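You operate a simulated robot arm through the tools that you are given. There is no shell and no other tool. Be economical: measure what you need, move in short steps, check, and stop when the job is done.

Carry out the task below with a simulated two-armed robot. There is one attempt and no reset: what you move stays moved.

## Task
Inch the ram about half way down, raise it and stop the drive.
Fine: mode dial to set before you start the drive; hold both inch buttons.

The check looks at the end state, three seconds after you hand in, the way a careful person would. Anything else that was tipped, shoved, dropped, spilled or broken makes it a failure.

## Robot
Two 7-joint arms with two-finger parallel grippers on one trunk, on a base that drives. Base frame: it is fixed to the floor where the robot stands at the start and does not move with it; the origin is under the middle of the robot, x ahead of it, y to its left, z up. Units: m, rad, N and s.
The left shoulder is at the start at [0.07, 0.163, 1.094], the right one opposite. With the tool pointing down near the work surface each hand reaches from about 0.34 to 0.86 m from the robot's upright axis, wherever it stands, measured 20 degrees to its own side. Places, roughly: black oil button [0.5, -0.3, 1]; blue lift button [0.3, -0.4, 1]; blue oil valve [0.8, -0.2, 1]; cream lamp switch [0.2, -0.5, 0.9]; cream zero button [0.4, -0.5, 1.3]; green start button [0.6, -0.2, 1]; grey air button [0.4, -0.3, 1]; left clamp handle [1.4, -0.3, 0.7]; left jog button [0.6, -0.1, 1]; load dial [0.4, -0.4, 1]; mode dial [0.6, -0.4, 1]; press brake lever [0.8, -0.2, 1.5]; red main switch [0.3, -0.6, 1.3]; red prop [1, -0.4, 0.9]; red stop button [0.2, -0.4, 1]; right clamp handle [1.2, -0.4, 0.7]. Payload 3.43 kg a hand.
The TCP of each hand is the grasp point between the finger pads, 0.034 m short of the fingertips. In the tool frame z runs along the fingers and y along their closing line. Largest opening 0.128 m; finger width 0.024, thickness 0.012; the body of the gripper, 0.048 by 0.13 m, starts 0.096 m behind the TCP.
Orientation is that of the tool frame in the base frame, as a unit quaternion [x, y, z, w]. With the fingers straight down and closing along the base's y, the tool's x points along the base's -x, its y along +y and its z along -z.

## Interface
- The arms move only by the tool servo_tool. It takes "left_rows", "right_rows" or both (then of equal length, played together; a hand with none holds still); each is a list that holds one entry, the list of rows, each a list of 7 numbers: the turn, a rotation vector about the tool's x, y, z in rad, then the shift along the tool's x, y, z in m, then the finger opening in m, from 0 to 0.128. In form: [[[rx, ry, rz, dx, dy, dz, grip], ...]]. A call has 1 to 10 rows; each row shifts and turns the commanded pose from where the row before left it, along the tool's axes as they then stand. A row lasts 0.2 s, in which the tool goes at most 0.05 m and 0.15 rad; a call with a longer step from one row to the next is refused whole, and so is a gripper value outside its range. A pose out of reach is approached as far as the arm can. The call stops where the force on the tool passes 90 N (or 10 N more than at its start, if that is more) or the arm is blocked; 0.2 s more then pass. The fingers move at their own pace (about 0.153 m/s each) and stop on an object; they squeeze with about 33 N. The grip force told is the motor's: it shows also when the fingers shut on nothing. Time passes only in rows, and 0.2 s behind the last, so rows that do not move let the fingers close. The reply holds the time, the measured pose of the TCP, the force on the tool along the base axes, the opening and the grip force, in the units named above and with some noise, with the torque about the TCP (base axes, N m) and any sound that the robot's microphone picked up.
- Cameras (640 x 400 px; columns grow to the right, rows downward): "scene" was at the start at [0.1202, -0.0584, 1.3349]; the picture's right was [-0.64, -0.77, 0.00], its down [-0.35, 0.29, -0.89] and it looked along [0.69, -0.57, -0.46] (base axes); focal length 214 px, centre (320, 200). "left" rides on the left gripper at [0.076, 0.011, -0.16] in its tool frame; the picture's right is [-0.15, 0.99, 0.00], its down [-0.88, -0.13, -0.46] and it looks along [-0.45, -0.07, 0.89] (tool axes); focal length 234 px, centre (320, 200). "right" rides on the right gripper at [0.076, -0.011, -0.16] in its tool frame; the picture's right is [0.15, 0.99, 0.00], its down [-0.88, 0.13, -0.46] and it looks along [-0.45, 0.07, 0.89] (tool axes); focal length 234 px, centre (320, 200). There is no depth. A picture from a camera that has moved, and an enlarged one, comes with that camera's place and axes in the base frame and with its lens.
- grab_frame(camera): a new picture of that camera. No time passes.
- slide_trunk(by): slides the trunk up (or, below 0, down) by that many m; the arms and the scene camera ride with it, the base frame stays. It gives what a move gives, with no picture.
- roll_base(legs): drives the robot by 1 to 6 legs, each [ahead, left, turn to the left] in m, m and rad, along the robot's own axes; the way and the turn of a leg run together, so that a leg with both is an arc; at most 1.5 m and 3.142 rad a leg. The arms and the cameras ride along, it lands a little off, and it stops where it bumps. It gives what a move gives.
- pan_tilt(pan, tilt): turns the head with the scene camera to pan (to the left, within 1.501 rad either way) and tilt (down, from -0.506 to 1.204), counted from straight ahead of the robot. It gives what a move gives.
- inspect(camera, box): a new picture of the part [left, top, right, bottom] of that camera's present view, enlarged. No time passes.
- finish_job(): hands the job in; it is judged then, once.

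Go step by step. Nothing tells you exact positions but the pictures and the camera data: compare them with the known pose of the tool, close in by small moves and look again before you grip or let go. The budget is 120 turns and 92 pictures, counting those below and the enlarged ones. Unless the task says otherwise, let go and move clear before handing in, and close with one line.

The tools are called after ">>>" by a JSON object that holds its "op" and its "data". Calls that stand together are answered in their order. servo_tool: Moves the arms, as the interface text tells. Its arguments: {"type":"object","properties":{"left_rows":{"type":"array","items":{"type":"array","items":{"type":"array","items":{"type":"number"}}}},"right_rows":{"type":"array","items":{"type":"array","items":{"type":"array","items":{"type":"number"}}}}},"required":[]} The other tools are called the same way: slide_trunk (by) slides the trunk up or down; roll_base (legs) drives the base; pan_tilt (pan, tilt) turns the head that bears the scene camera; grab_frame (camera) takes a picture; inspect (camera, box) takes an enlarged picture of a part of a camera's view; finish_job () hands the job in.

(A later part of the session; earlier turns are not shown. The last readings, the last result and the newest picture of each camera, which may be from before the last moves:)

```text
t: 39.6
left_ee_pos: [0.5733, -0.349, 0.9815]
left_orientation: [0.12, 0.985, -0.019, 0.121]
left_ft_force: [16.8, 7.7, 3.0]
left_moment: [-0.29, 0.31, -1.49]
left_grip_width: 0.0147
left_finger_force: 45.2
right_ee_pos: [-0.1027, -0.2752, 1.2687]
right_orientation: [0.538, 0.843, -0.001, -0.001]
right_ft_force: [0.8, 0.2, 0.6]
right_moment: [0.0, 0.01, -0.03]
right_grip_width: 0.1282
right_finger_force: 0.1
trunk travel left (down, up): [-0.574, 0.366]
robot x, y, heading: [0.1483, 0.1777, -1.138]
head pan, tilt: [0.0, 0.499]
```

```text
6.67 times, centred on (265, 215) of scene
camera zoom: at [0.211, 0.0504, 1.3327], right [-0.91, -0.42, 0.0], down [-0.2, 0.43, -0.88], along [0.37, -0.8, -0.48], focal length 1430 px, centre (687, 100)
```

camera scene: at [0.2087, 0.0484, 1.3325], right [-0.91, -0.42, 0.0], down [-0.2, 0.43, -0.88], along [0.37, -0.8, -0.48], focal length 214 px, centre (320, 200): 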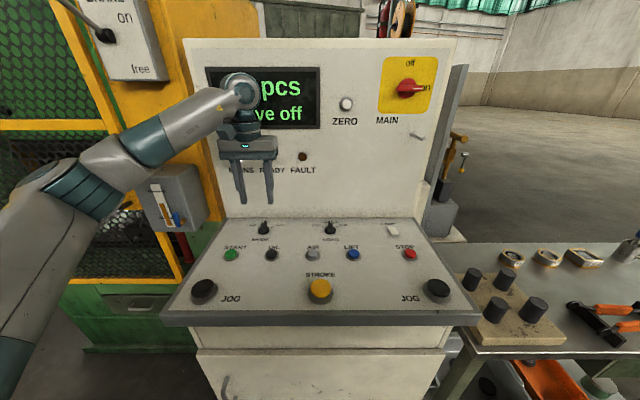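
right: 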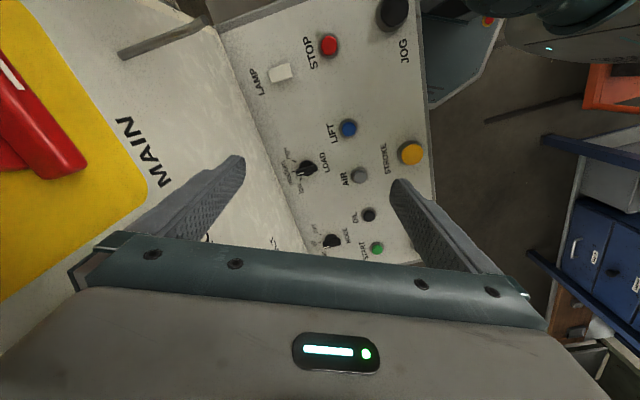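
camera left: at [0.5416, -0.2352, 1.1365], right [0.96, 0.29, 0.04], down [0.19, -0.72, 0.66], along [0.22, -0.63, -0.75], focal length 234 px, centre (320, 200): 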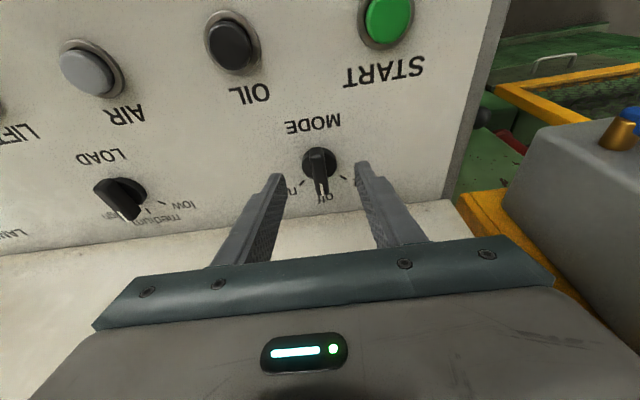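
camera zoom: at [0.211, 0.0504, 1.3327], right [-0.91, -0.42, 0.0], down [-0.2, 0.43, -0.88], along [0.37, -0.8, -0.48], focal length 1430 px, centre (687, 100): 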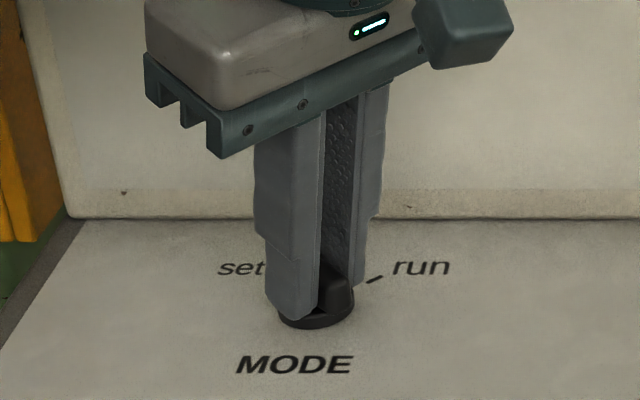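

The torque suggests a stop has been reached; I'll open and lift to look.

>>> {"op": "servo_tool", "data": {"left_rows": [[[0, 0, 0, 0, 0, 0, 0.04], [0, 0, 0, 0, 0, 0, 0.04], [0, 0, 0, -0.01, 0, -0.04, 0.04], [0, 0, 0, -0.01, 0, -0.04, 0.04]]]}}

>>> {"op": "inspect", "data": {"camera": "scene", "box": [225, 185, 305, 245]}}

```text
t: 40.6
left_ee_pos: [0.5715, -0.3493, 1.064]
left_orientation: [0.121, 0.985, -0.019, 0.122]
left_ft_force: [-0.4, 0.4, 0.3]
left_moment: [0.01, 0.0, 0.01]
left_grip_width: 0.0402
left_finger_force: 0.1
right_ee_pos: [-0.1068, -0.2764, 1.266]
right_orientation: [0.538, 0.843, 0.001, 0.001]
right_ft_force: [1.6, -0.1, -0.6]
right_moment: [0.0, -0.01, 0.01]
right_grip_width: 0.1279
right_finger_force: 0.0
trunk travel left (down, up): [-0.574, 0.366]
robot x, y, heading: [0.1527, 0.1771, -1.135]
head pan, tilt: [0.0, 0.499]
```

```text
6.67 times, centred on (265, 215) of scene
camera zoom: at [0.2081, 0.0496, 1.3326], right [-0.91, -0.42, 0.0], down [-0.2, 0.43, -0.88], along [0.37, -0.8, -0.48], focal length 1430 px, centre (687, 100)
```

zoom: 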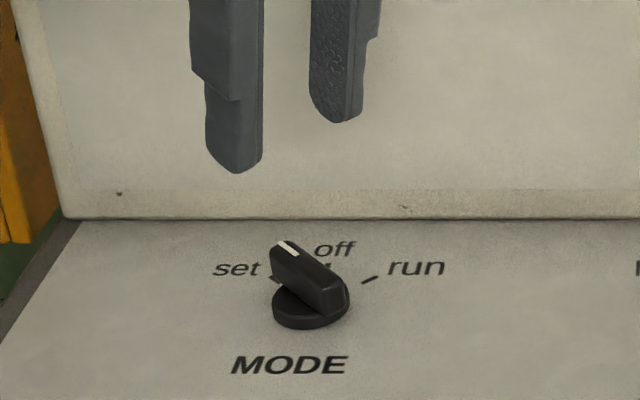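

The pointer appears at the set tick. I'll straighten the left hand, move it over START (hovering), and check dial and display.

>>> {"op": "servo_tool", "data": {"left_rows": [[[0.036, 0, 0.144, 0, 0, 0, 0.0], [0.036, 0, 0.144, 0, 0, 0, 0.0], [0.036, 0, 0.144, 0, 0, 0, 0.0], [0.036, 0, 0.144, 0, 0, 0, 0.0], [0.036, 0, 0.144, 0, 0, 0, 0.0], [0.036, 0, 0.144, 0, 0, 0, 0.0], [0, 0.125, 0, 0.02, 0.03, 0, 0.0], [0, 0.125, 0, 0.04, 0.02, 0, 0.0], [0, 0, 0, 0.04, 0.015, 0, 0.0]]]}}

>>> {"op": "grab_frame", "data": {"camera": "left"}}

>>> {"op": "grab_frame", "data": {"camera": "scene"}}

```text
t: 42.6
left_ee_pos: [0.5916, -0.2347, 1.0527]
left_orientation: [0.538, 0.843, -0.002, 0.0]
left_ft_force: [0.2, 0.7, -0.3]
left_moment: [-0.08, 0.0, -0.03]
left_grip_width: 0.0
left_finger_force: 33.6
right_ee_pos: [-0.1064, -0.2751, 1.2666]
right_orientation: [0.538, 0.843, 0.0, 0.001]
right_ft_force: [-1.0, -0.4, -0.3]
right_moment: [-0.07, 0.02, -0.03]
right_grip_width: 0.128
right_finger_force: 0.1
trunk travel left (down, up): [-0.574, 0.366]
robot x, y, heading: [0.1485, 0.1757, -1.137]
head pan, tilt: [0.0, 0.499]
```

```text
52 pictures are left
camera left: at [0.5715, -0.16, 1.2112], right [0.96, 0.28, 0.0], down [0.25, -0.85, 0.46], along [0.13, -0.44, -0.89], focal length 234 px, centre (320, 200)
```

left: 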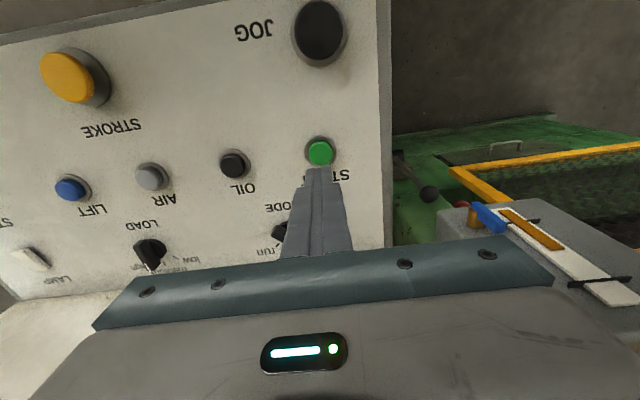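

```text
51 pictures are left
camera scene: at [0.2088, 0.051, 1.3328], right [-0.91, -0.42, 0.0], down [-0.2, 0.43, -0.88], along [0.37, -0.8, -0.48], focal length 214 px, centre (320, 200)
```

scene: 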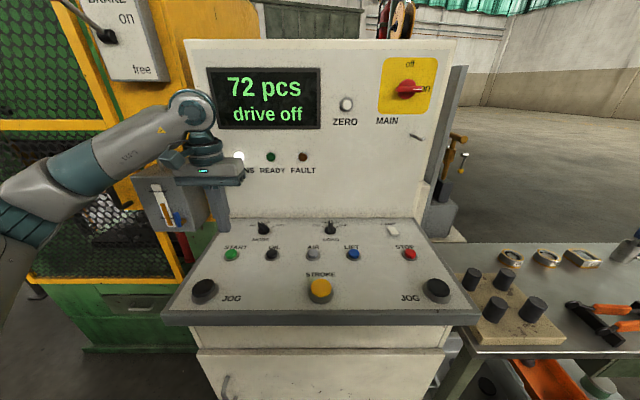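

Dial at set, display still "drive off". START is directly below; I press it briefly.

>>> {"op": "servo_tool", "data": {"left_rows": [[[0, 0, 0, 0.005, 0, 0.03, 0.0], [0, 0, 0, 0, 0, 0.02, 0.0], [0, 0, 0, 0, 0, 0.01, 0.0], [0, 0, 0, 0, 0, 0.008, 0.0], [0, 0, 0, 0, 0, -0.03, 0.0], [0, 0, 0, 0, 0, -0.038, 0.0]]]}}

>>> {"op": "inspect", "data": {"camera": "scene", "box": [180, 40, 460, 310]}}

```text
t: 44.0
left_ee_pos: [0.5856, -0.2287, 1.0549]
left_orientation: [0.539, 0.843, -0.001, 0.0]
left_ft_force: [-1.2, 0.4, 0.1]
left_moment: [-0.01, -0.03, 0.0]
left_grip_width: 0.0
left_finger_force: 32.7
right_ee_pos: [-0.1078, -0.2763, 1.2663]
right_orientation: [0.538, 0.843, 0.0, 0.0]
right_ft_force: [0.6, -0.6, 0.1]
right_moment: [-0.02, 0.02, -0.01]
right_grip_width: 0.128
right_finger_force: 0.1
trunk travel left (down, up): [-0.574, 0.366]
robot x, y, heading: [0.1508, 0.1765, -1.136]
head pan, tilt: [0.0, 0.499]
```

```text
1.48 times, centred on (320, 175) of scene
camera zoom: at [0.2076, 0.0498, 1.3326], right [-0.91, -0.42, 0.0], down [-0.2, 0.43, -0.88], along [0.37, -0.8, -0.48], focal length 318 px, centre (320, 237)
```

zoom: 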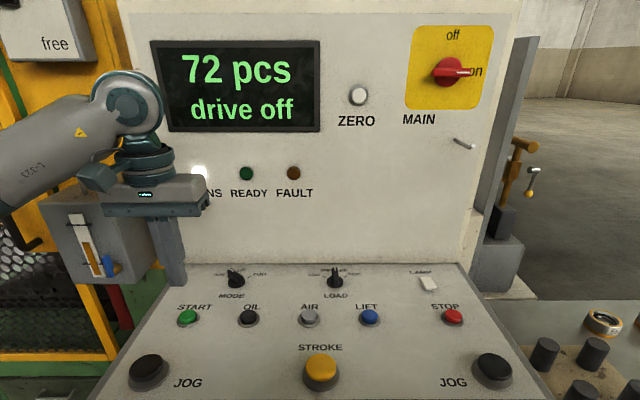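

Still off; I may not have touched the button. I'll go down in steps and read the force.

>>> {"op": "servo_tool", "data": {"left_rows": [[[0, 0, 0, 0, 0, 0.045, 0.0], [0, 0, 0, 0, 0, 0.024, 0.0], [0, 0, 0, 0, 0, 0.004, 0.0]]]}}

>>> {"op": "inspect", "data": {"camera": "scene", "box": [190, 180, 290, 290]}}

```text
t: 44.8
left_ee_pos: [0.5872, -0.2297, 0.9824]
left_orientation: [0.538, 0.843, -0.001, 0.001]
left_ft_force: [3.0, -1.8, 8.5]
left_moment: [-0.02, -0.07, -0.02]
left_grip_width: 0.0
left_finger_force: 33.1
right_ee_pos: [-0.1054, -0.2781, 1.2667]
right_orientation: [0.538, 0.843, 0.0, 0.0]
right_ft_force: [0.7, 0.1, 0.7]
right_moment: [-0.02, -0.01, 0.02]
right_grip_width: 0.1278
right_finger_force: 0.1
trunk travel left (down, up): [-0.574, 0.366]
robot x, y, heading: [0.1517, 0.1773, -1.141]
head pan, tilt: [0.0, 0.499]
heard: click
```

```text
3.64 times, centred on (240, 235) of scene
camera zoom: at [0.2085, 0.0494, 1.3328], right [-0.91, -0.42, 0.0], down [-0.2, 0.43, -0.88], along [0.37, -0.8, -0.48], focal length 780 px, centre (611, 73)
```

zoom: 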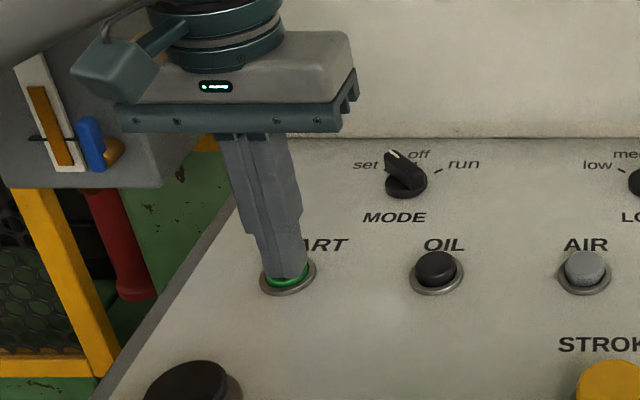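

Click heard. Lift and read the display.

>>> {"op": "servo_tool", "data": {"left_rows": [[[0, 0, 0, 0, 0, -0.04, 0.0], [0, 0, 0, 0, 0, -0.03, 0.0], [0, 0, 0, 0, 0, 0, 0.0]]]}}

>>> {"op": "inspect", "data": {"camera": "scene", "box": [180, 40, 460, 310]}}

```text
t: 45.6
left_ee_pos: [0.5863, -0.229, 1.0496]
left_orientation: [0.539, 0.842, 0.0, 0.0]
left_ft_force: [0.0, -1.2, -0.4]
left_moment: [0.0, 0.02, 0.02]
left_grip_width: 0.0
left_finger_force: 33.3
right_ee_pos: [-0.1057, -0.2777, 1.266]
right_orientation: [0.538, 0.843, -0.001, 0.0]
right_ft_force: [0.0, -0.1, -0.6]
right_moment: [-0.03, 0.04, -0.03]
right_grip_width: 0.1281
right_finger_force: 0.0
trunk travel left (down, up): [-0.574, 0.366]
robot x, y, heading: [0.1502, 0.1756, -1.136]
head pan, tilt: [0.0, 0.499]
```

```text
1.48 times, centred on (320, 175) of scene
camera zoom: at [0.2092, 0.0486, 1.3324], right [-0.91, -0.42, 0.0], down [-0.2, 0.43, -0.88], along [0.37, -0.8, -0.48], focal length 318 px, centre (320, 237)
```

zoom: 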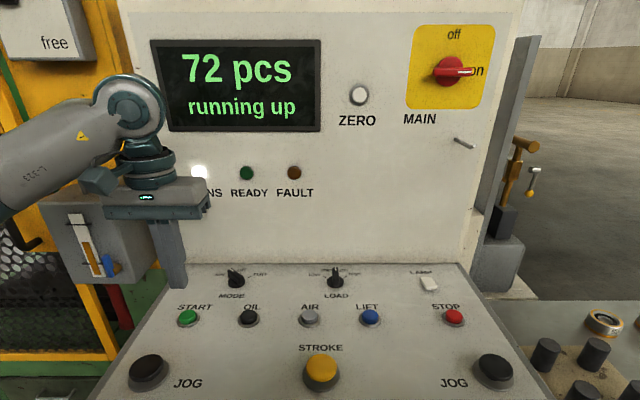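

"Running up" – the drive starts. While it runs up I bring both closed hands over the two JOG buttons.

>>> {"op": "servo_tool", "data": {"left_rows": [[[0, 0, 0, 0.04, 0.006, 0, 0.0], [0, 0, 0, 0.04, 0.006, 0, 0.0], [0, 0, 0, 0.03, 0.005, 0, 0.0], [0, 0, 0, 0, 0, 0, 0.0], [0, 0, 0, 0, 0, 0, 0.0], [0, 0, 0, 0, 0, 0, 0.0], [0, 0, 0, 0, 0, 0, 0.0], [0, 0, 0, 0, 0, 0, 0.0], [0, 0, 0, 0, 0, 0, 0.0], [0, 0, 0, 0, 0, 0, 0.0]]], "right_rows": [[[0, 0, 0, -0.03, 0.038, 0, 0.0], [0, 0, 0, -0.03, 0.038, 0, 0.0], [0, 0, 0, -0.03, 0.038, 0, 0.0], [0, 0, 0, -0.03, 0.038, 0, 0.0], [0, 0, 0, -0.009, 0.034, 0, 0.0], [0, 0, 0, 0, 0, 0.045, 0.0], [0, 0, 0, 0, 0, 0.045, 0.0], [0, 0, 0, 0, 0, 0.045, 0.0], [0, 0, 0, 0, 0, 0.045, 0.0], [0, 0, 0, 0, 0, 0.036, 0.0]]]}}

>>> {"op": "grab_frame", "data": {"camera": "scene"}}

>>> {"op": "grab_frame", "data": {"camera": "right"}}

>>> {"op": "grab_frame", "data": {"camera": "left"}}

```text
t: 47.8
left_ee_pos: [0.5555, -0.1229, 1.0517]
left_orientation: [0.538, 0.843, -0.001, -0.001]
left_ft_force: [0.0, 0.2, -0.3]
left_moment: [0.02, 0.01, 0.03]
left_grip_width: 0.0
left_finger_force: 32.9
right_ee_pos: [0.1195, -0.3145, 1.0511]
right_orientation: [0.537, 0.843, 0.0, 0.0]
right_ft_force: [0.2, -0.3, -0.2]
right_moment: [0.0, 0.0, -0.03]
right_grip_width: 0.0
right_finger_force: 33.5
trunk travel left (down, up): [-0.574, 0.366]
robot x, y, heading: [0.1454, 0.1772, -1.135]
head pan, tilt: [0.0, 0.499]
```

```text
47 pictures are left
camera scene: at [0.2089, 0.0487, 1.3326], right [-0.91, -0.42, 0.0], down [-0.2, 0.43, -0.88], along [0.37, -0.8, -0.48], focal length 214 px, centre (320, 200)
```

scene: 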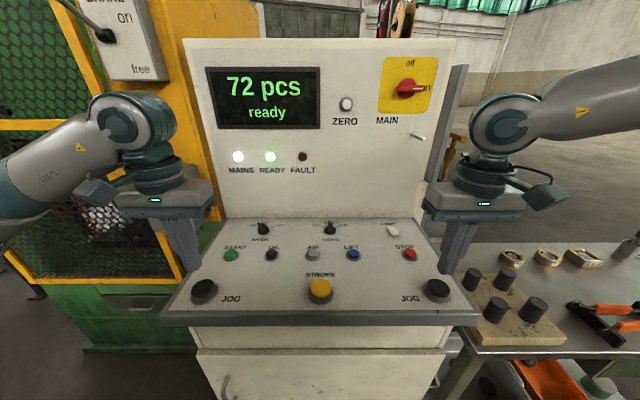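

```text
46 pictures are left
camera right: at [0.0765, -0.2523, 1.2097], right [0.84, 0.55, 0.0], down [0.49, -0.74, 0.46], along [0.25, -0.38, -0.89], focal length 234 px, centre (320, 200)
```

right: 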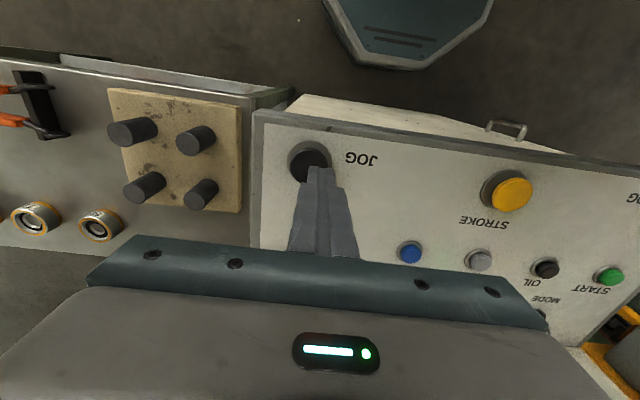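

```text
45 pictures are left
camera left: at [0.5356, -0.0488, 1.2102], right [0.96, 0.28, 0.0], down [0.25, -0.85, 0.46], along [0.13, -0.44, -0.89], focal length 234 px, centre (320, 200)
```

left: 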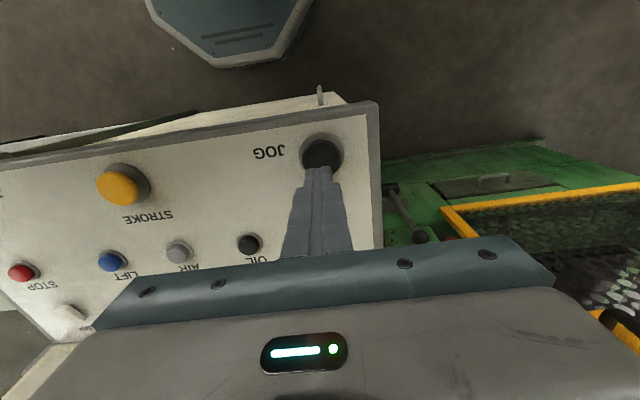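

READY is lit. Before jogging I take a reference view of the ram through the guard from here.

>>> {"op": "pan_tilt", "data": {"pan": 0.6, "tilt": 0.3}}

>>> {"op": "grab_frame", "data": {"camera": "scene"}}

```text
t: 48.8
left_ee_pos: [0.5551, -0.1223, 1.0517]
left_orientation: [0.538, 0.843, -0.002, 0.0]
left_ft_force: [0.5, -0.7, -0.7]
left_moment: [-0.03, -0.03, 0.01]
left_grip_width: 0.0003
left_finger_force: 32.7
right_ee_pos: [0.1178, -0.315, 1.0512]
right_orientation: [0.538, 0.843, 0.0, -0.001]
right_ft_force: [-0.3, -0.1, -1.3]
right_moment: [0.0, 0.0, 0.04]
right_grip_width: 0.0
right_finger_force: 32.4
trunk travel left (down, up): [-0.574, 0.366]
robot x, y, heading: [0.1476, 0.1747, -1.13]
head pan, tilt: [0.6, 0.3]
```

```text
44 pictures are left
camera scene: at [0.2507, 0.0838, 1.3509], right [-0.51, -0.86, 0.0], down [-0.25, 0.15, -0.96], along [0.82, -0.49, -0.3], focal length 214 px, centre (320, 200)
```

scene: 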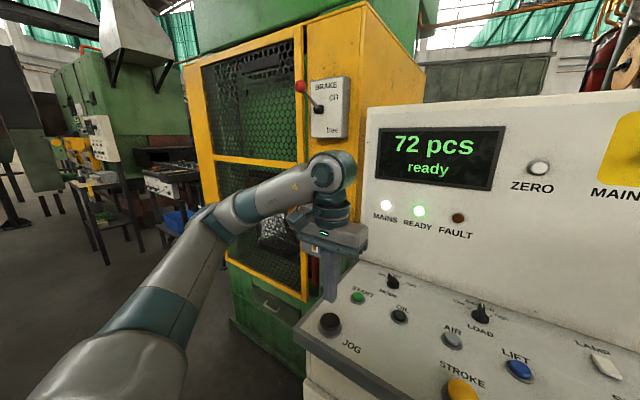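

>>> {"op": "inspect", "data": {"camera": "scene", "box": [190, 30, 340, 300]}}

```text
1.48 times, centred on (265, 165) of scene
camera zoom: at [0.2507, 0.0838, 1.3509], right [-0.51, -0.86, 0.0], down [-0.25, 0.15, -0.96], along [0.82, -0.49, -0.3], focal length 318 px, centre (402, 252)
```

zoom: 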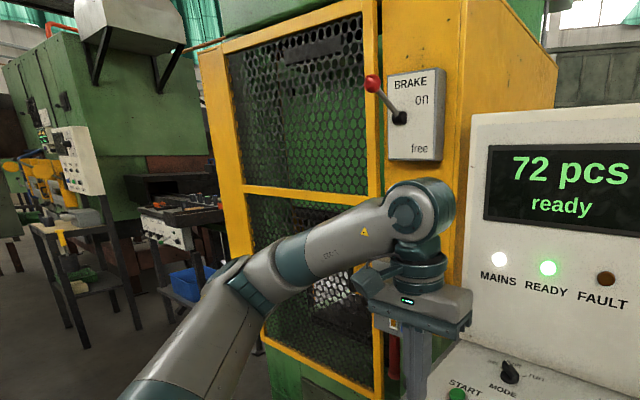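

The arm hides part, but I'll go on and watch the display too. Now down over both JOG buttons, to just touching.

>>> {"op": "servo_tool", "data": {"left_rows": [[[0, 0, 0, 0.007, 0, 0.03, 0.0], [0, 0, 0, 0, 0, 0.012, 0.0]]], "right_rows": [[[0, 0, 0, -0.002, -0.012, 0.03, 0.0], [0, 0, 0, 0, 0, 0.012, 0.0]]]}}

>>> {"op": "inspect", "data": {"camera": "scene", "box": [290, 120, 480, 360]}}

>>> {"op": "inspect", "data": {"camera": "right", "box": [240, 100, 400, 260]}}

```text
t: 49.4
left_ee_pos: [0.5524, -0.1165, 1.0099]
left_orientation: [0.538, 0.843, -0.002, 0.001]
left_ft_force: [-0.1, -0.2, -0.2]
left_moment: [-0.02, -0.03, 0.02]
left_grip_width: 0.0
left_finger_force: 33.0
right_ee_pos: [0.1079, -0.3222, 1.0083]
right_orientation: [0.538, 0.843, 0.0, 0.001]
right_ft_force: [-0.4, 0.4, -0.6]
right_moment: [0.03, 0.04, -0.02]
right_grip_width: 0.0
right_finger_force: 33.2
trunk travel left (down, up): [-0.574, 0.366]
robot x, y, heading: [0.1504, 0.176, -1.136]
head pan, tilt: [0.6, 0.3]
```

```text
1.67 times, centred on (385, 240) of scene
camera zoom: at [0.2511, 0.0843, 1.351], right [-0.51, -0.86, 0.0], down [-0.25, 0.15, -0.96], along [0.82, -0.49, -0.3], focal length 358 px, centre (212, 133)
```

zoom: 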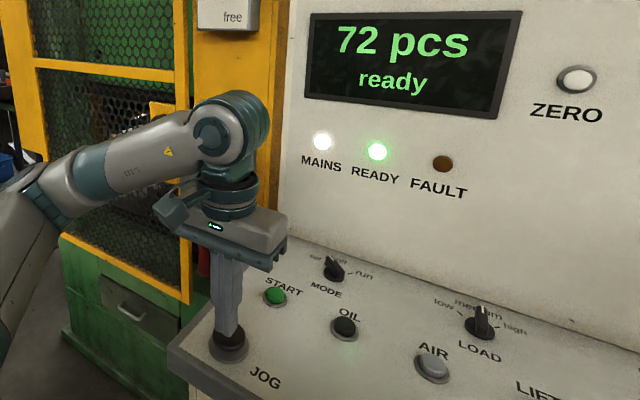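

```text
2.50 times, centred on (320, 180) of right
camera zoom: at [0.0659, -0.2592, 1.1673], right [0.84, 0.55, 0.0], down [0.49, -0.74, 0.46], along [0.25, -0.38, -0.89], focal length 585 px, centre (320, 250)
```

zoom: 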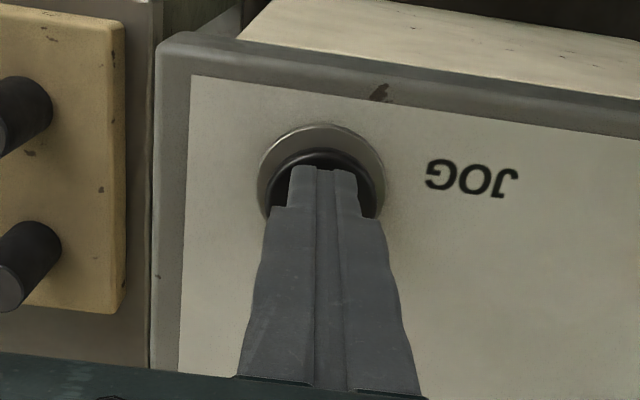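

Both fingertips are over the buttons. Pressing now.

>>> {"op": "servo_tool", "data": {"left_rows": [[[0, 0, 0, 0, 0, 0.012, 0.0]]], "right_rows": [[[0, 0, 0, 0, 0, 0.012, 0.0]]]}}

```text
t: 49.8
left_ee_pos: [0.5538, -0.117, 0.9969]
left_orientation: [0.538, 0.843, 0.0, -0.001]
left_ft_force: [-0.2, -0.3, -0.9]
left_moment: [-0.04, 0.02, 0.0]
left_grip_width: 0.0001
left_finger_force: 33.0
right_ee_pos: [0.1085, -0.323, 0.9948]
right_orientation: [0.538, 0.843, 0.001, 0.0]
right_ft_force: [-0.2, -0.6, 0.3]
right_moment: [-0.01, -0.01, 0.02]
right_grip_width: 0.0
right_finger_force: 33.4
trunk travel left (down, up): [-0.574, 0.366]
robot x, y, heading: [0.1517, 0.1822, -1.137]
head pan, tilt: [0.6, 0.3]
```

>>> {"op": "servo_tool", "data": {"left_rows": [[[0, 0, 0, 0, 0, 0.009, 0.0]]], "right_rows": [[[0, 0, 0, 0, 0, 0.007, 0.0]]]}}

>>> {"op": "grab_frame", "data": {"camera": "scene"}}

```text
t: 50.2
left_ee_pos: [0.5529, -0.1153, 0.9909]
left_orientation: [0.538, 0.843, -0.003, 0.002]
left_ft_force: [2.4, -2.1, 18.7]
left_moment: [0.09, -0.02, -0.04]
left_grip_width: 0.0
left_finger_force: 33.0
right_ee_pos: [0.1067, -0.3232, 0.9904]
right_orientation: [0.538, 0.843, -0.001, 0.002]
right_ft_force: [-1.5, -3.5, 15.4]
right_moment: [0.04, 0.09, 0.16]
right_grip_width: 0.0
right_finger_force: 32.6
trunk travel left (down, up): [-0.574, 0.366]
robot x, y, heading: [0.1492, 0.1789, -1.138]
head pan, tilt: [0.6, 0.3]
heard: click, click
```

```text
40 pictures are left
camera scene: at [0.2497, 0.0851, 1.3519], right [-0.51, -0.86, 0.0], down [-0.25, 0.15, -0.96], along [0.82, -0.49, -0.29], focal length 214 px, centre (320, 200)
```

scene: 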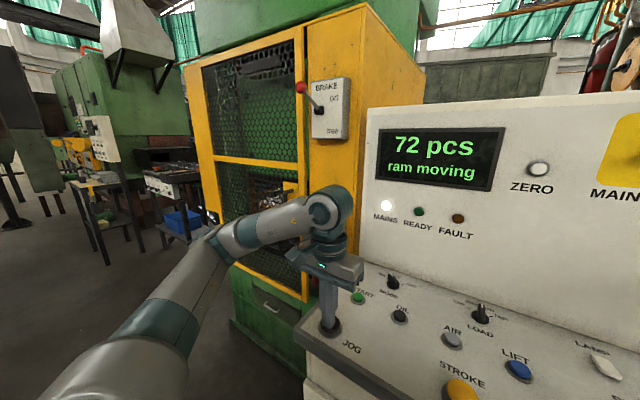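

The ram is moving. I look closer at it.

>>> {"op": "inspect", "data": {"camera": "scene", "box": [195, 30, 325, 300]}}

>>> {"op": "servo_tool", "data": {"left_rows": [[[0, 0, 0, 0, 0, 0, 0.0], [0, 0, 0, 0, 0, 0, 0.0], [0, 0, 0, 0, 0, 0, 0.0]]], "right_rows": [[[0, 0, 0, 0, 0, 0, 0.0], [0, 0, 0, 0, 0, 0, 0.0], [0, 0, 0, 0, 0, 0, 0.0]]]}}

>>> {"op": "inspect", "data": {"camera": "scene", "box": [195, 30, 325, 300]}}

```text
1.48 times, centred on (260, 165) of scene
camera zoom: at [0.2497, 0.0851, 1.3519], right [-0.51, -0.86, 0.0], down [-0.25, 0.15, -0.96], along [0.82, -0.49, -0.29], focal length 318 px, centre (409, 252)
```

zoom: 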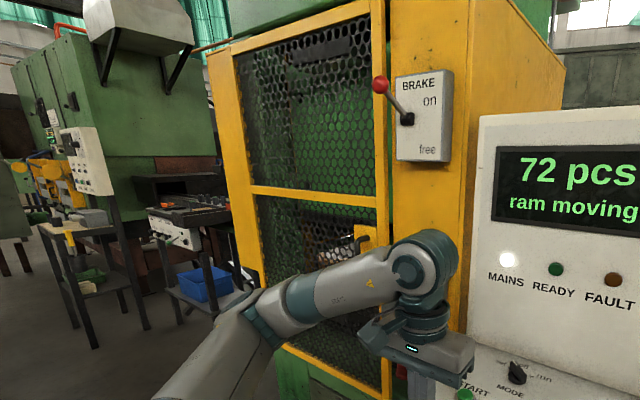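

```text
t: 51.0
left_ee_pos: [0.5536, -0.1155, 0.9899]
left_orientation: [0.538, 0.843, -0.002, 0.002]
left_ft_force: [6.6, -9.1, 32.8]
left_moment: [-0.08, -0.16, -0.03]
left_grip_width: 0.0
left_finger_force: 32.8
right_ee_pos: [0.1078, -0.3223, 0.9904]
right_orientation: [0.538, 0.843, 0.0, 0.002]
right_ft_force: [-1.4, -10.5, 29.8]
right_moment: [-0.24, 0.04, 0.08]
right_grip_width: 0.0002
right_finger_force: 32.9
trunk travel left (down, up): [-0.574, 0.366]
robot x, y, heading: [0.1484, 0.1779, -1.13]
head pan, tilt: [0.6, 0.3]
```

```text
1.48 times, centred on (260, 165) of scene
camera zoom: at [0.2496, 0.0852, 1.3516], right [-0.51, -0.86, 0.0], down [-0.25, 0.15, -0.96], along [0.82, -0.49, -0.29], focal length 318 px, centre (409, 252)
```

zoom: 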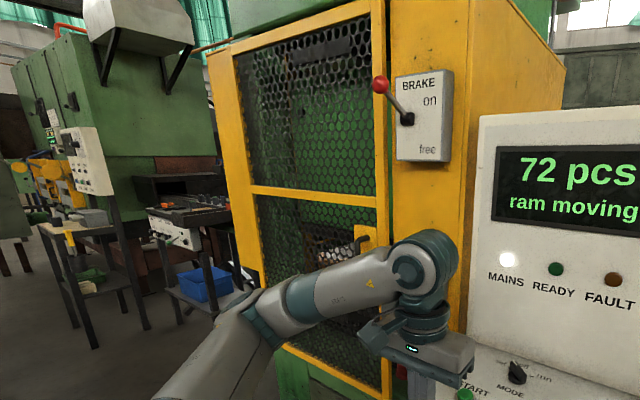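

>>> {"op": "inspect", "data": {"camera": "scene", "box": [220, 150, 300, 230]}}

```text
5.00 times, centred on (260, 190) of scene
camera zoom: at [0.2496, 0.0852, 1.3516], right [-0.51, -0.86, 0.0], down [-0.25, 0.15, -0.96], along [0.82, -0.49, -0.29], focal length 1072 px, centre (620, 250)
```

zoom: 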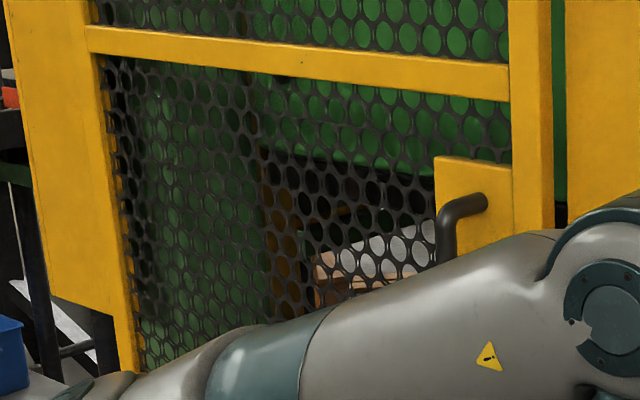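

The ram has come down roughly 4–5 cm. I hold a bit longer, then release both and clear the left arm to judge the remaining gap.

>>> {"op": "servo_tool", "data": {"left_rows": [[[0, 0, 0, 0, 0, 0, 0.0], [0, 0, 0, 0, 0, 0, 0.0], [0, 0, 0, 0, 0, -0.03, 0.0], [0, 0, 0, 0, 0, -0.03, 0.0], [0, 0, 0, 0.0, 0, -0.04, 0.0], [0, 0, 0, 0.0, 0, -0.04, 0.0], [0, 0, 0, 0.04, 0, -0.02, 0.0], [0, 0, 0, 0.04, 0, 0, 0.0], [0, 0, 0, 0.04, 0, 0, 0.0], [0, 0, 0, 0.04, 0, 0, 0.0]]], "right_rows": [[[0, 0, 0, 0, 0, 0, 0.0], [0, 0, 0, 0, 0, 0, 0.0], [0, 0, 0, 0, 0, -0.03, 0.0], [0, 0, 0, 0, 0, -0.03, 0.0], [0, 0, 0, 0, 0, 0, 0.0], [0, 0, 0, 0, 0, 0, 0.0], [0, 0, 0, 0, 0, 0, 0.0], [0, 0, 0, 0, 0, 0, 0.0], [0, 0, 0, 0, 0, 0, 0.0], [0, 0, 0, 0, 0, 0, 0.0]]]}}

>>> {"op": "grab_frame", "data": {"camera": "scene"}}

```text
t: 53.2
left_ee_pos: [0.4841, 0.0306, 1.1453]
left_orientation: [0.538, 0.843, -0.001, 0.001]
left_ft_force: [0.0, 0.2, -0.4]
left_moment: [-0.03, 0.0, -0.02]
left_grip_width: 0.0001
left_finger_force: 32.7
right_ee_pos: [0.1071, -0.3232, 1.0484]
right_orientation: [0.538, 0.843, 0.0, 0.0]
right_ft_force: [-1.5, -0.8, -0.4]
right_moment: [0.03, 0.01, 0.0]
right_grip_width: 0.0002
right_finger_force: 33.3
trunk travel left (down, up): [-0.574, 0.366]
robot x, y, heading: [0.1535, 0.175, -1.136]
head pan, tilt: [0.6, 0.3]
```

```text
36 pictures are left
camera scene: at [0.25, 0.0837, 1.351], right [-0.51, -0.86, 0.0], down [-0.25, 0.15, -0.96], along [0.82, -0.49, -0.3], focal length 214 px, centre (320, 200)
```

scene: 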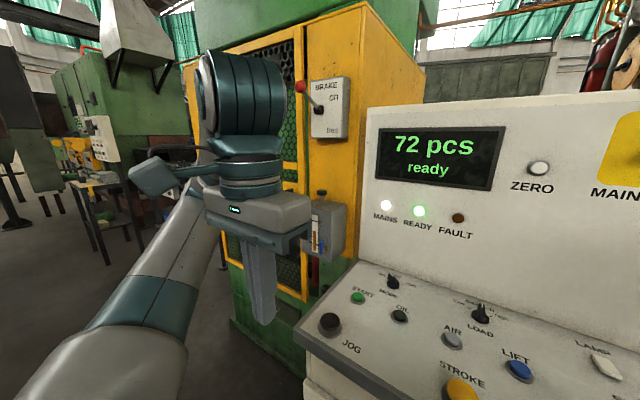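

Ready again. The left hand now blocks; I shift it right over the console.

>>> {"op": "servo_tool", "data": {"left_rows": [[[0, 0, 0, 0, -0.045, 0, 0.0], [0, 0, 0, 0, -0.045, 0, 0.0], [0, 0, 0, 0, -0.045, 0, 0.0], [0, 0, 0, 0, -0.045, 0, 0.0], [0, 0, 0, 0, -0.04, 0, 0.0]]]}}

>>> {"op": "grab_frame", "data": {"camera": "scene"}}

```text
t: 54.4
left_ee_pos: [0.2816, -0.0659, 1.1452]
left_orientation: [0.538, 0.843, -0.001, 0.001]
left_ft_force: [0.1, -0.2, -0.1]
left_moment: [0.02, -0.02, -0.01]
left_grip_width: 0.0001
left_finger_force: 33.7
right_ee_pos: [0.1065, -0.3235, 1.0477]
right_orientation: [0.538, 0.843, 0.001, 0.0]
right_ft_force: [-0.1, -0.3, 0.2]
right_moment: [-0.02, -0.03, 0.02]
right_grip_width: 0.0001
right_finger_force: 33.0
trunk travel left (down, up): [-0.574, 0.366]
robot x, y, heading: [0.1481, 0.1795, -1.137]
head pan, tilt: [0.6, 0.3]
```

```text
35 pictures are left
camera scene: at [0.2488, 0.0832, 1.351], right [-0.51, -0.86, 0.0], down [-0.25, 0.15, -0.96], along [0.82, -0.49, -0.29], focal length 214 px, centre (320, 200)
```

scene: 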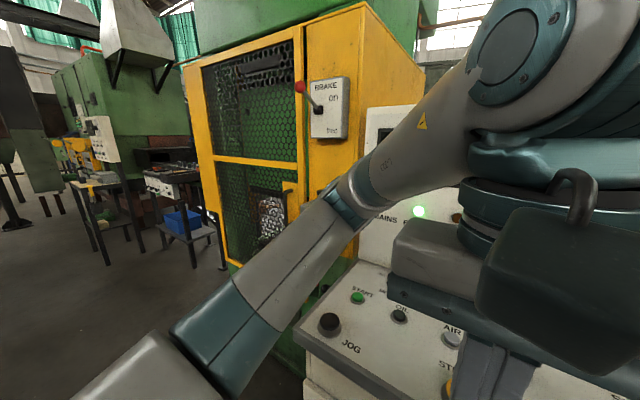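

>>> {"op": "inspect", "data": {"camera": "scene", "box": [200, 140, 320, 270]}}

```text
3.08 times, centred on (260, 205) of scene
camera zoom: at [0.2488, 0.0832, 1.351], right [-0.51, -0.86, 0.0], down [-0.25, 0.15, -0.96], along [0.82, -0.49, -0.29], focal length 660 px, centre (505, 185)
```

zoom: 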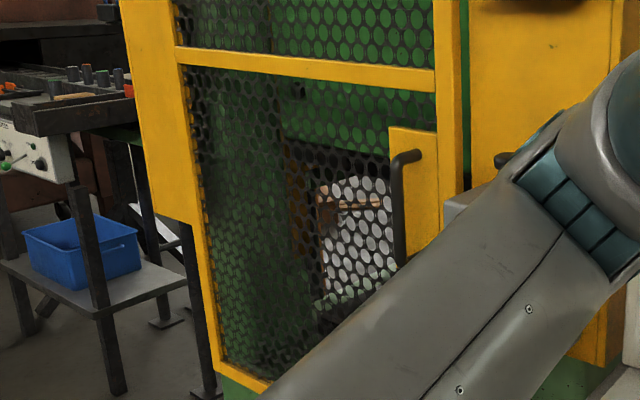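

The ram has moved clearly, but I need a frontal view to judge the stroke. I raise the hands and shift the robot left along the console to look squarely into the press.

>>> {"op": "servo_tool", "data": {"left_rows": [[[0, 0, 0, 0, 0, -0.03, 0.0], [0, 0, 0, 0, 0, -0.03, 0.0], [0, 0, 0, 0, 0, -0.03, 0.0]]], "right_rows": [[[0, 0, 0, 0, 0, -0.045, 0.0], [0, 0, 0, 0, 0, -0.045, 0.0], [0, 0, 0, 0.03, 0, -0.045, 0.0]]]}}

>>> {"op": "roll_base", "data": {"legs": [[0, 0.5, 0]]}}

>>> {"op": "pan_tilt", "data": {"pan": 0.45, "tilt": 0.3}}

>>> {"op": "grab_frame", "data": {"camera": "scene"}}

```text
refused: row 3 steps farther than a row can; nothing moved
```

```text
t: 57.4
left_ee_pos: [0.7447, 0.1465, 1.1463]
left_orientation: [0.543, 0.84, -0.001, 0.001]
left_ft_force: [0.2, -0.3, -0.1]
left_moment: [0.0, 0.02, 0.02]
left_grip_width: 0.0
left_finger_force: 33.1
right_ee_pos: [0.567, -0.1104, 1.0483]
right_orientation: [0.542, 0.84, -0.001, 0.0]
right_ft_force: [-0.2, -0.9, 0.2]
right_moment: [0.0, 0.01, -0.02]
right_grip_width: 0.0001
right_finger_force: 32.9
trunk travel left (down, up): [-0.574, 0.366]
robot x, y, heading: [0.6135, 0.3886, -1.147]
head pan, tilt: [0.6, 0.3]
```

```text
t: 58.1
left_ee_pos: [0.745, 0.1462, 1.1454]
left_orientation: [0.543, 0.84, -0.002, 0.0]
left_ft_force: [-0.6, -0.3, 0.8]
left_moment: [-0.01, -0.03, 0.03]
left_grip_width: 0.0002
left_finger_force: 32.8
right_ee_pos: [0.5675, -0.1105, 1.0475]
right_orientation: [0.543, 0.84, 0.0, 0.0]
right_ft_force: [0.3, 0.7, 0.2]
right_moment: [-0.01, -0.03, 0.0]
right_grip_width: 0.0001
right_finger_force: 33.2
trunk travel left (down, up): [-0.574, 0.366]
robot x, y, heading: [0.6123, 0.392, -1.144]
head pan, tilt: [0.45, 0.3]
```

```text
33 pictures are left
camera scene: at [0.7051, 0.2839, 1.351], right [-0.64, -0.77, 0.0], down [-0.23, 0.19, -0.96], along [0.73, -0.61, -0.3], focal length 214 px, centre (320, 200)
```

scene: 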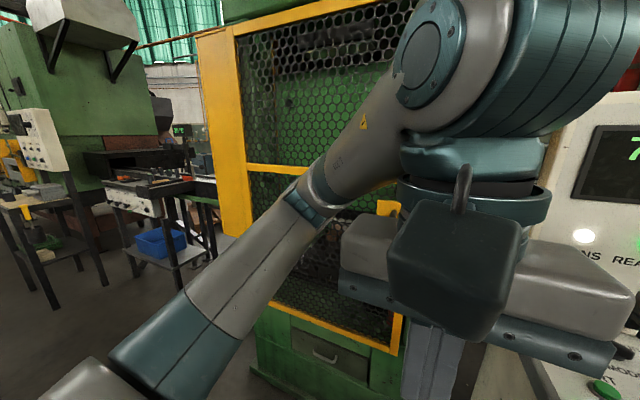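

I'll use the left wrist camera for the look: swing it left while pitching it toward the guard.

>>> {"op": "servo_tool", "data": {"left_rows": [[[0, -0.15, 0, 0, 0.048, 0, 0.0], [0, -0.15, 0, 0, 0.048, 0, 0.0], [0, -0.15, 0, 0, 0.048, 0, 0.0], [0, -0.15, 0, 0, 0.048, 0, 0.0], [0, -0.15, 0, 0, 0.048, 0, 0.0], [0, -0.15, 0, 0, 0.03, 0, 0.0]]]}}

>>> {"op": "grab_frame", "data": {"camera": "left"}}

```text
t: 59.5
left_ee_pos: [1.0006, 0.23, 1.2523]
left_orientation: [0.488, 0.756, -0.237, 0.366]
left_ft_force: [-0.1, 0.3, -0.6]
left_moment: [-0.01, 0.04, -0.01]
left_grip_width: 0.0
left_finger_force: 32.8
left hand out of reach, approached as far as the arm can: row 3, 4, 5, 6
right_ee_pos: [0.567, -0.1087, 1.0506]
right_orientation: [0.543, 0.84, 0.0, 0.001]
right_ft_force: [0.3, 0.0, -0.2]
right_moment: [-0.03, 0.01, 0.02]
right_grip_width: 0.0
right_finger_force: 32.5
trunk travel left (down, up): [-0.574, 0.366]
robot x, y, heading: [0.6143, 0.3898, -1.142]
head pan, tilt: [0.45, 0.3]
```

```text
32 pictures are left
camera left: at [0.9415, 0.3916, 1.2903], right [0.94, 0.32, 0.11], down [-0.04, -0.22, 0.97], along [0.34, -0.92, -0.2], focal length 234 px, centre (320, 200)
```

left: 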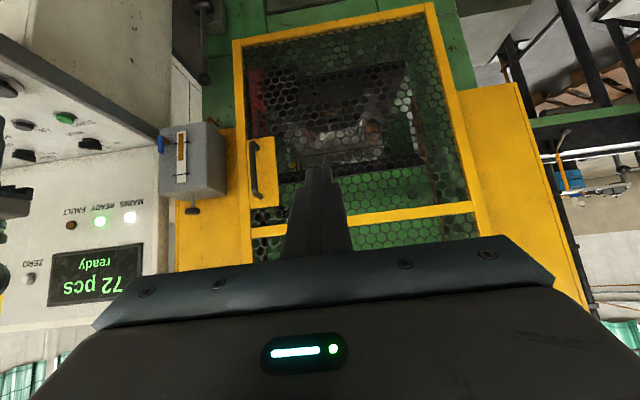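

>>> {"op": "inspect", "data": {"camera": "left", "box": [235, 30, 455, 240]}}

>>> {"op": "grab_frame", "data": {"camera": "scene"}}

```text
1.90 times, centred on (345, 135) of left
camera zoom: at [0.9415, 0.3916, 1.2903], right [0.94, 0.32, 0.11], down [-0.04, -0.22, 0.97], along [0.34, -0.92, -0.2], focal length 446 px, centre (272, 324)
```

zoom: 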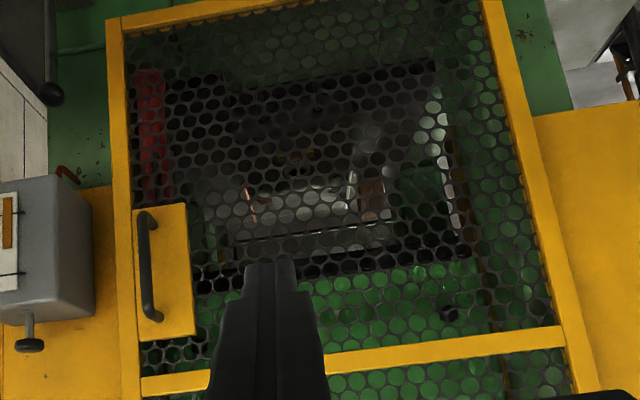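

```text
30 pictures are left
camera scene: at [0.7058, 0.2856, 1.3511], right [-0.64, -0.77, 0.0], down [-0.23, 0.19, -0.96], along [0.73, -0.61, -0.3], focal length 214 px, centre (320, 200)
```

scene: 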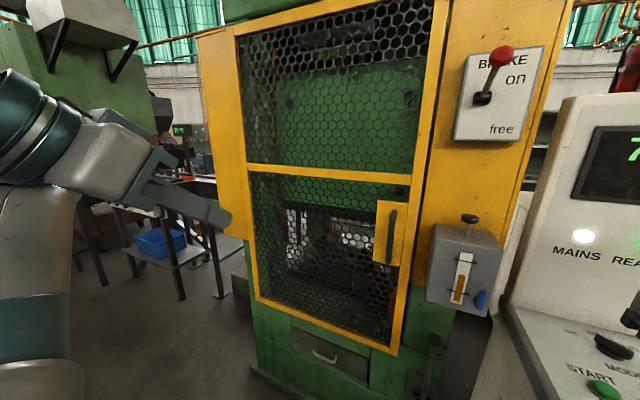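

The scene camera now sees it all; enlarge.

>>> {"op": "inspect", "data": {"camera": "scene", "box": [240, 165, 420, 355]}}

>>> {"op": "inspect", "data": {"camera": "scene", "box": [230, 0, 440, 210]}}

```text
2.11 times, centred on (330, 260) of scene
camera zoom: at [0.7058, 0.2856, 1.3511], right [-0.64, -0.77, 0.0], down [-0.23, 0.19, -0.96], along [0.73, -0.61, -0.3], focal length 452 px, centre (299, 74)
```

zoom: 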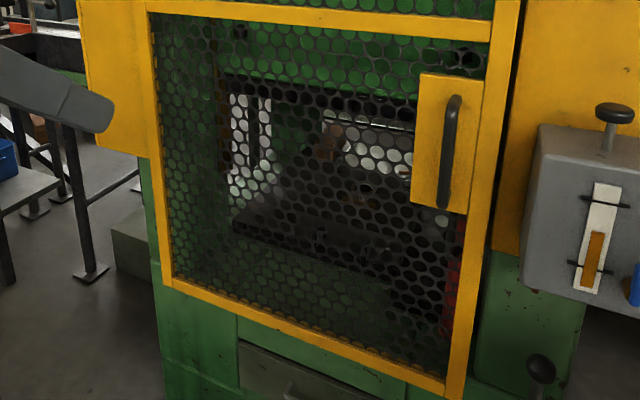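

```text
1.90 times, centred on (335, 105) of scene
camera zoom: at [0.7058, 0.2856, 1.3511], right [-0.64, -0.77, 0.0], down [-0.23, 0.19, -0.96], along [0.73, -0.61, -0.3], focal length 408 px, centre (291, 381)
```

zoom: 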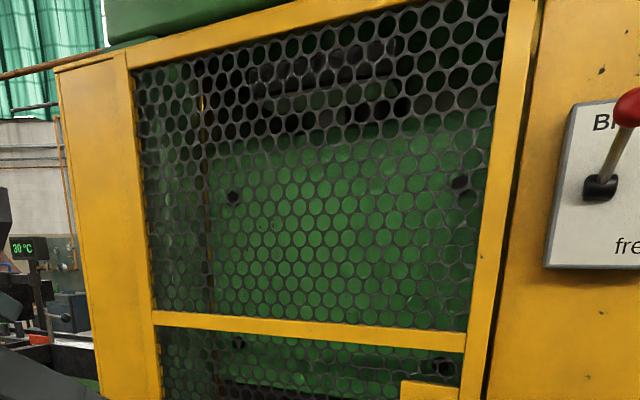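

>>> {"op": "inspect", "data": {"camera": "scene", "box": [275, 190, 385, 310]}}

```text
3.33 times, centred on (330, 250) of scene
camera zoom: at [0.7058, 0.2856, 1.3511], right [-0.64, -0.77, 0.0], down [-0.23, 0.19, -0.96], along [0.73, -0.61, -0.3], focal length 715 px, centre (287, 33)
```

zoom: 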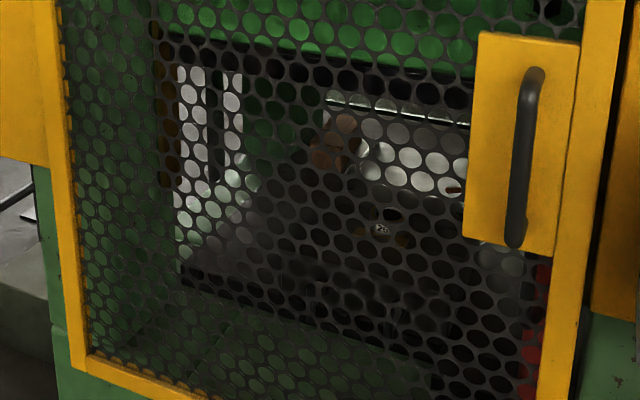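

The ram face has come down roughly 7 cm of about 30 cm to the die (speed ≈ 5 cm/s), so it needs more for half way. I undo the left arm pose and return to the console.

>>> {"op": "servo_tool", "data": {"left_rows": [[[0, 0.15, 0, 0, -0.045, 0, 0.0], [0, 0.15, 0, 0, -0.045, 0, 0.0], [0, 0.15, 0, 0, -0.045, 0, 0.0], [0, 0.15, 0, 0, -0.045, 0, 0.0], [0, 0.15, 0, 0, -0.045, 0, 0.0], [0, 0.15, 0, 0, -0.045, 0, 0.0]]]}}

>>> {"op": "roll_base", "data": {"legs": [[0, -0.506, 0.008]]}}

>>> {"op": "pan_tilt", "data": {"pan": 0.0, "tilt": 0.5}}

>>> {"op": "grab_frame", "data": {"camera": "scene"}}

```text
t: 60.9
left_ee_pos: [0.7515, 0.1145, 1.2499]
left_orientation: [0.542, 0.84, 0.0, -0.001]
left_ft_force: [-0.1, -1.0, -0.3]
left_moment: [0.05, -0.03, -0.01]
left_grip_width: 0.0001
left_finger_force: 32.7
right_ee_pos: [0.5651, -0.1121, 1.0467]
right_orientation: [0.542, 0.84, 0.001, 0.0]
right_ft_force: [0.6, -1.1, 0.6]
right_moment: [0.03, -0.01, 0.0]
right_grip_width: 0.0001
right_finger_force: 32.7
trunk travel left (down, up): [-0.574, 0.366]
robot x, y, heading: [0.6133, 0.3885, -1.14]
head pan, tilt: [0.45, 0.3]
```

```text
t: 63.9
left_ee_pos: [0.2967, -0.0917, 1.2504]
left_orientation: [0.538, 0.843, -0.001, 0.0]
left_ft_force: [-0.5, -0.1, -0.8]
left_moment: [0.03, -0.03, 0.03]
left_grip_width: 0.0
left_finger_force: 32.7
right_ee_pos: [0.1112, -0.3223, 1.0486]
right_orientation: [0.538, 0.843, 0.0, -0.001]
right_ft_force: [0.6, 0.5, -0.1]
right_moment: [0.02, 0.02, 0.01]
right_grip_width: 0.0001
right_finger_force: 32.9
trunk travel left (down, up): [-0.574, 0.366]
robot x, y, heading: [0.1536, 0.1764, -1.133]
head pan, tilt: [0.45, 0.3]
```

```text
t: 64.8
left_ee_pos: [0.2964, -0.0923, 1.2502]
left_orientation: [0.538, 0.843, -0.002, 0.0]
left_ft_force: [-0.5, 0.0, -0.5]
left_moment: [0.01, -0.03, -0.01]
left_grip_width: 0.0002
left_finger_force: 32.8
right_ee_pos: [0.1108, -0.3228, 1.0492]
right_orientation: [0.537, 0.844, 0.0, 0.001]
right_ft_force: [0.1, 0.5, 0.5]
right_moment: [0.01, -0.03, 0.0]
right_grip_width: 0.0
right_finger_force: 33.1
trunk travel left (down, up): [-0.574, 0.366]
robot x, y, heading: [0.1559, 0.1761, -1.133]
head pan, tilt: [0.0, 0.499]
```

```text
26 pictures are left
camera scene: at [0.2119, 0.0502, 1.3326], right [-0.91, -0.42, 0.0], down [-0.2, 0.43, -0.88], along [0.37, -0.8, -0.48], focal length 214 px, centre (320, 200)
```

scene: 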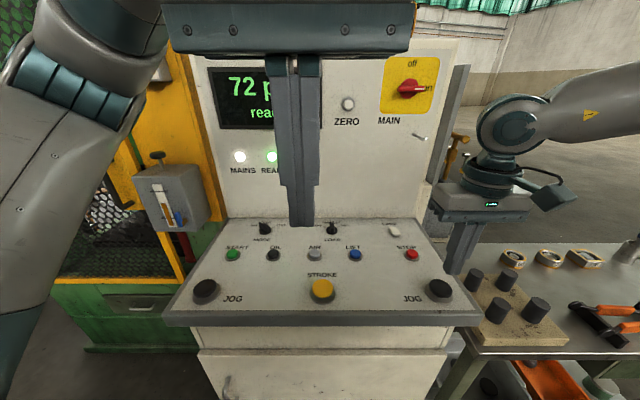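

>>> {"op": "servo_tool", "data": {"left_rows": [[[0, 0, 0, -0.0218, 0.0371, 0, 0.0], [0, 0, 0, -0.0218, 0.0371, 0, 0.0], [0, 0, 0, -0.0218, 0.0371, 0, 0.0], [0, 0, 0, -0.0218, 0.0371, 0, 0.0], [0, 0, 0, -0.0218, 0.0371, 0, 0.0], [0, 0, 0, -0.0218, 0.0371, 0, 0.0], [0, 0, 0, 0, 0, 0.048, 0.0], [0, 0, 0, 0, 0, 0.048, 0.0], [0, 0, 0, 0, 0, 0.048, 0.0], [0, 0, 0, 0, 0, 0.048, 0.0]]]}}

>>> {"op": "pan_tilt", "data": {"pan": 0.6, "tilt": 0.3}}

>>> {"op": "grab_frame", "data": {"camera": "left"}}

>>> {"op": "inspect", "data": {"camera": "scene", "box": [220, 150, 300, 230]}}

```text
t: 67.0
left_ee_pos: [0.5548, -0.1173, 1.058]
left_orientation: [0.537, 0.843, -0.001, 0.0]
left_ft_force: [-0.4, -0.5, -0.2]
left_moment: [0.03, 0.02, -0.02]
left_grip_width: 0.0001
left_finger_force: 33.2
right_ee_pos: [0.1122, -0.3228, 1.0477]
right_orientation: [0.537, 0.843, 0.0, -0.001]
right_ft_force: [0.5, 0.1, -0.2]
right_moment: [0.0, 0.01, 0.02]
right_grip_width: 0.0001
right_finger_force: 32.7
trunk travel left (down, up): [-0.574, 0.366]
robot x, y, heading: [0.1565, 0.1755, -1.133]
head pan, tilt: [0.0, 0.499]
```

```text
t: 68.0
left_ee_pos: [0.5542, -0.1174, 1.0594]
left_orientation: [0.538, 0.843, -0.001, 0.0]
left_ft_force: [0.2, -0.8, 0.0]
left_moment: [0.0, -0.01, 0.02]
left_grip_width: 0.0
left_finger_force: 33.1
right_ee_pos: [0.112, -0.3217, 1.0487]
right_orientation: [0.538, 0.843, 0.0, 0.0]
right_ft_force: [0.0, 0.3, 0.3]
right_moment: [-0.01, 0.01, -0.01]
right_grip_width: 0.0
right_finger_force: 33.0
trunk travel left (down, up): [-0.574, 0.366]
robot x, y, heading: [0.1511, 0.1811, -1.136]
head pan, tilt: [0.6, 0.3]
```

```text
25 pictures are left
camera left: at [0.5329, -0.0443, 1.2182], right [0.96, 0.28, 0.0], down [0.25, -0.85, 0.46], along [0.13, -0.44, -0.89], focal length 234 px, centre (320, 200)
```

left: 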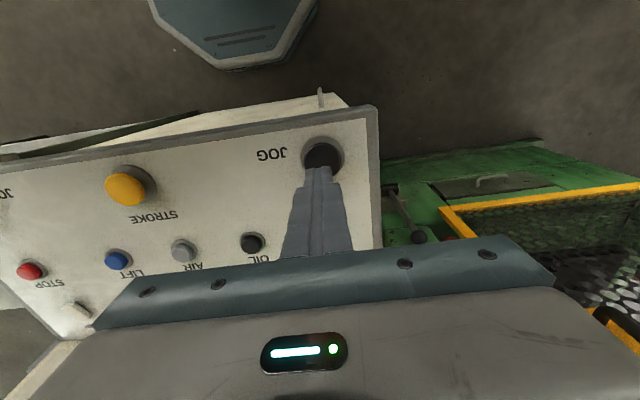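

```text
5.00 times, centred on (260, 190) of scene
camera zoom: at [0.2537, 0.0848, 1.3509], right [-0.51, -0.86, 0.0], down [-0.25, 0.15, -0.96], along [0.82, -0.49, -0.3], focal length 1072 px, centre (620, 250)
```

zoom: 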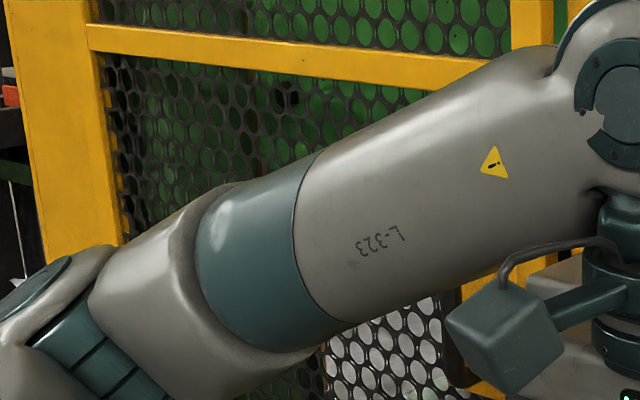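

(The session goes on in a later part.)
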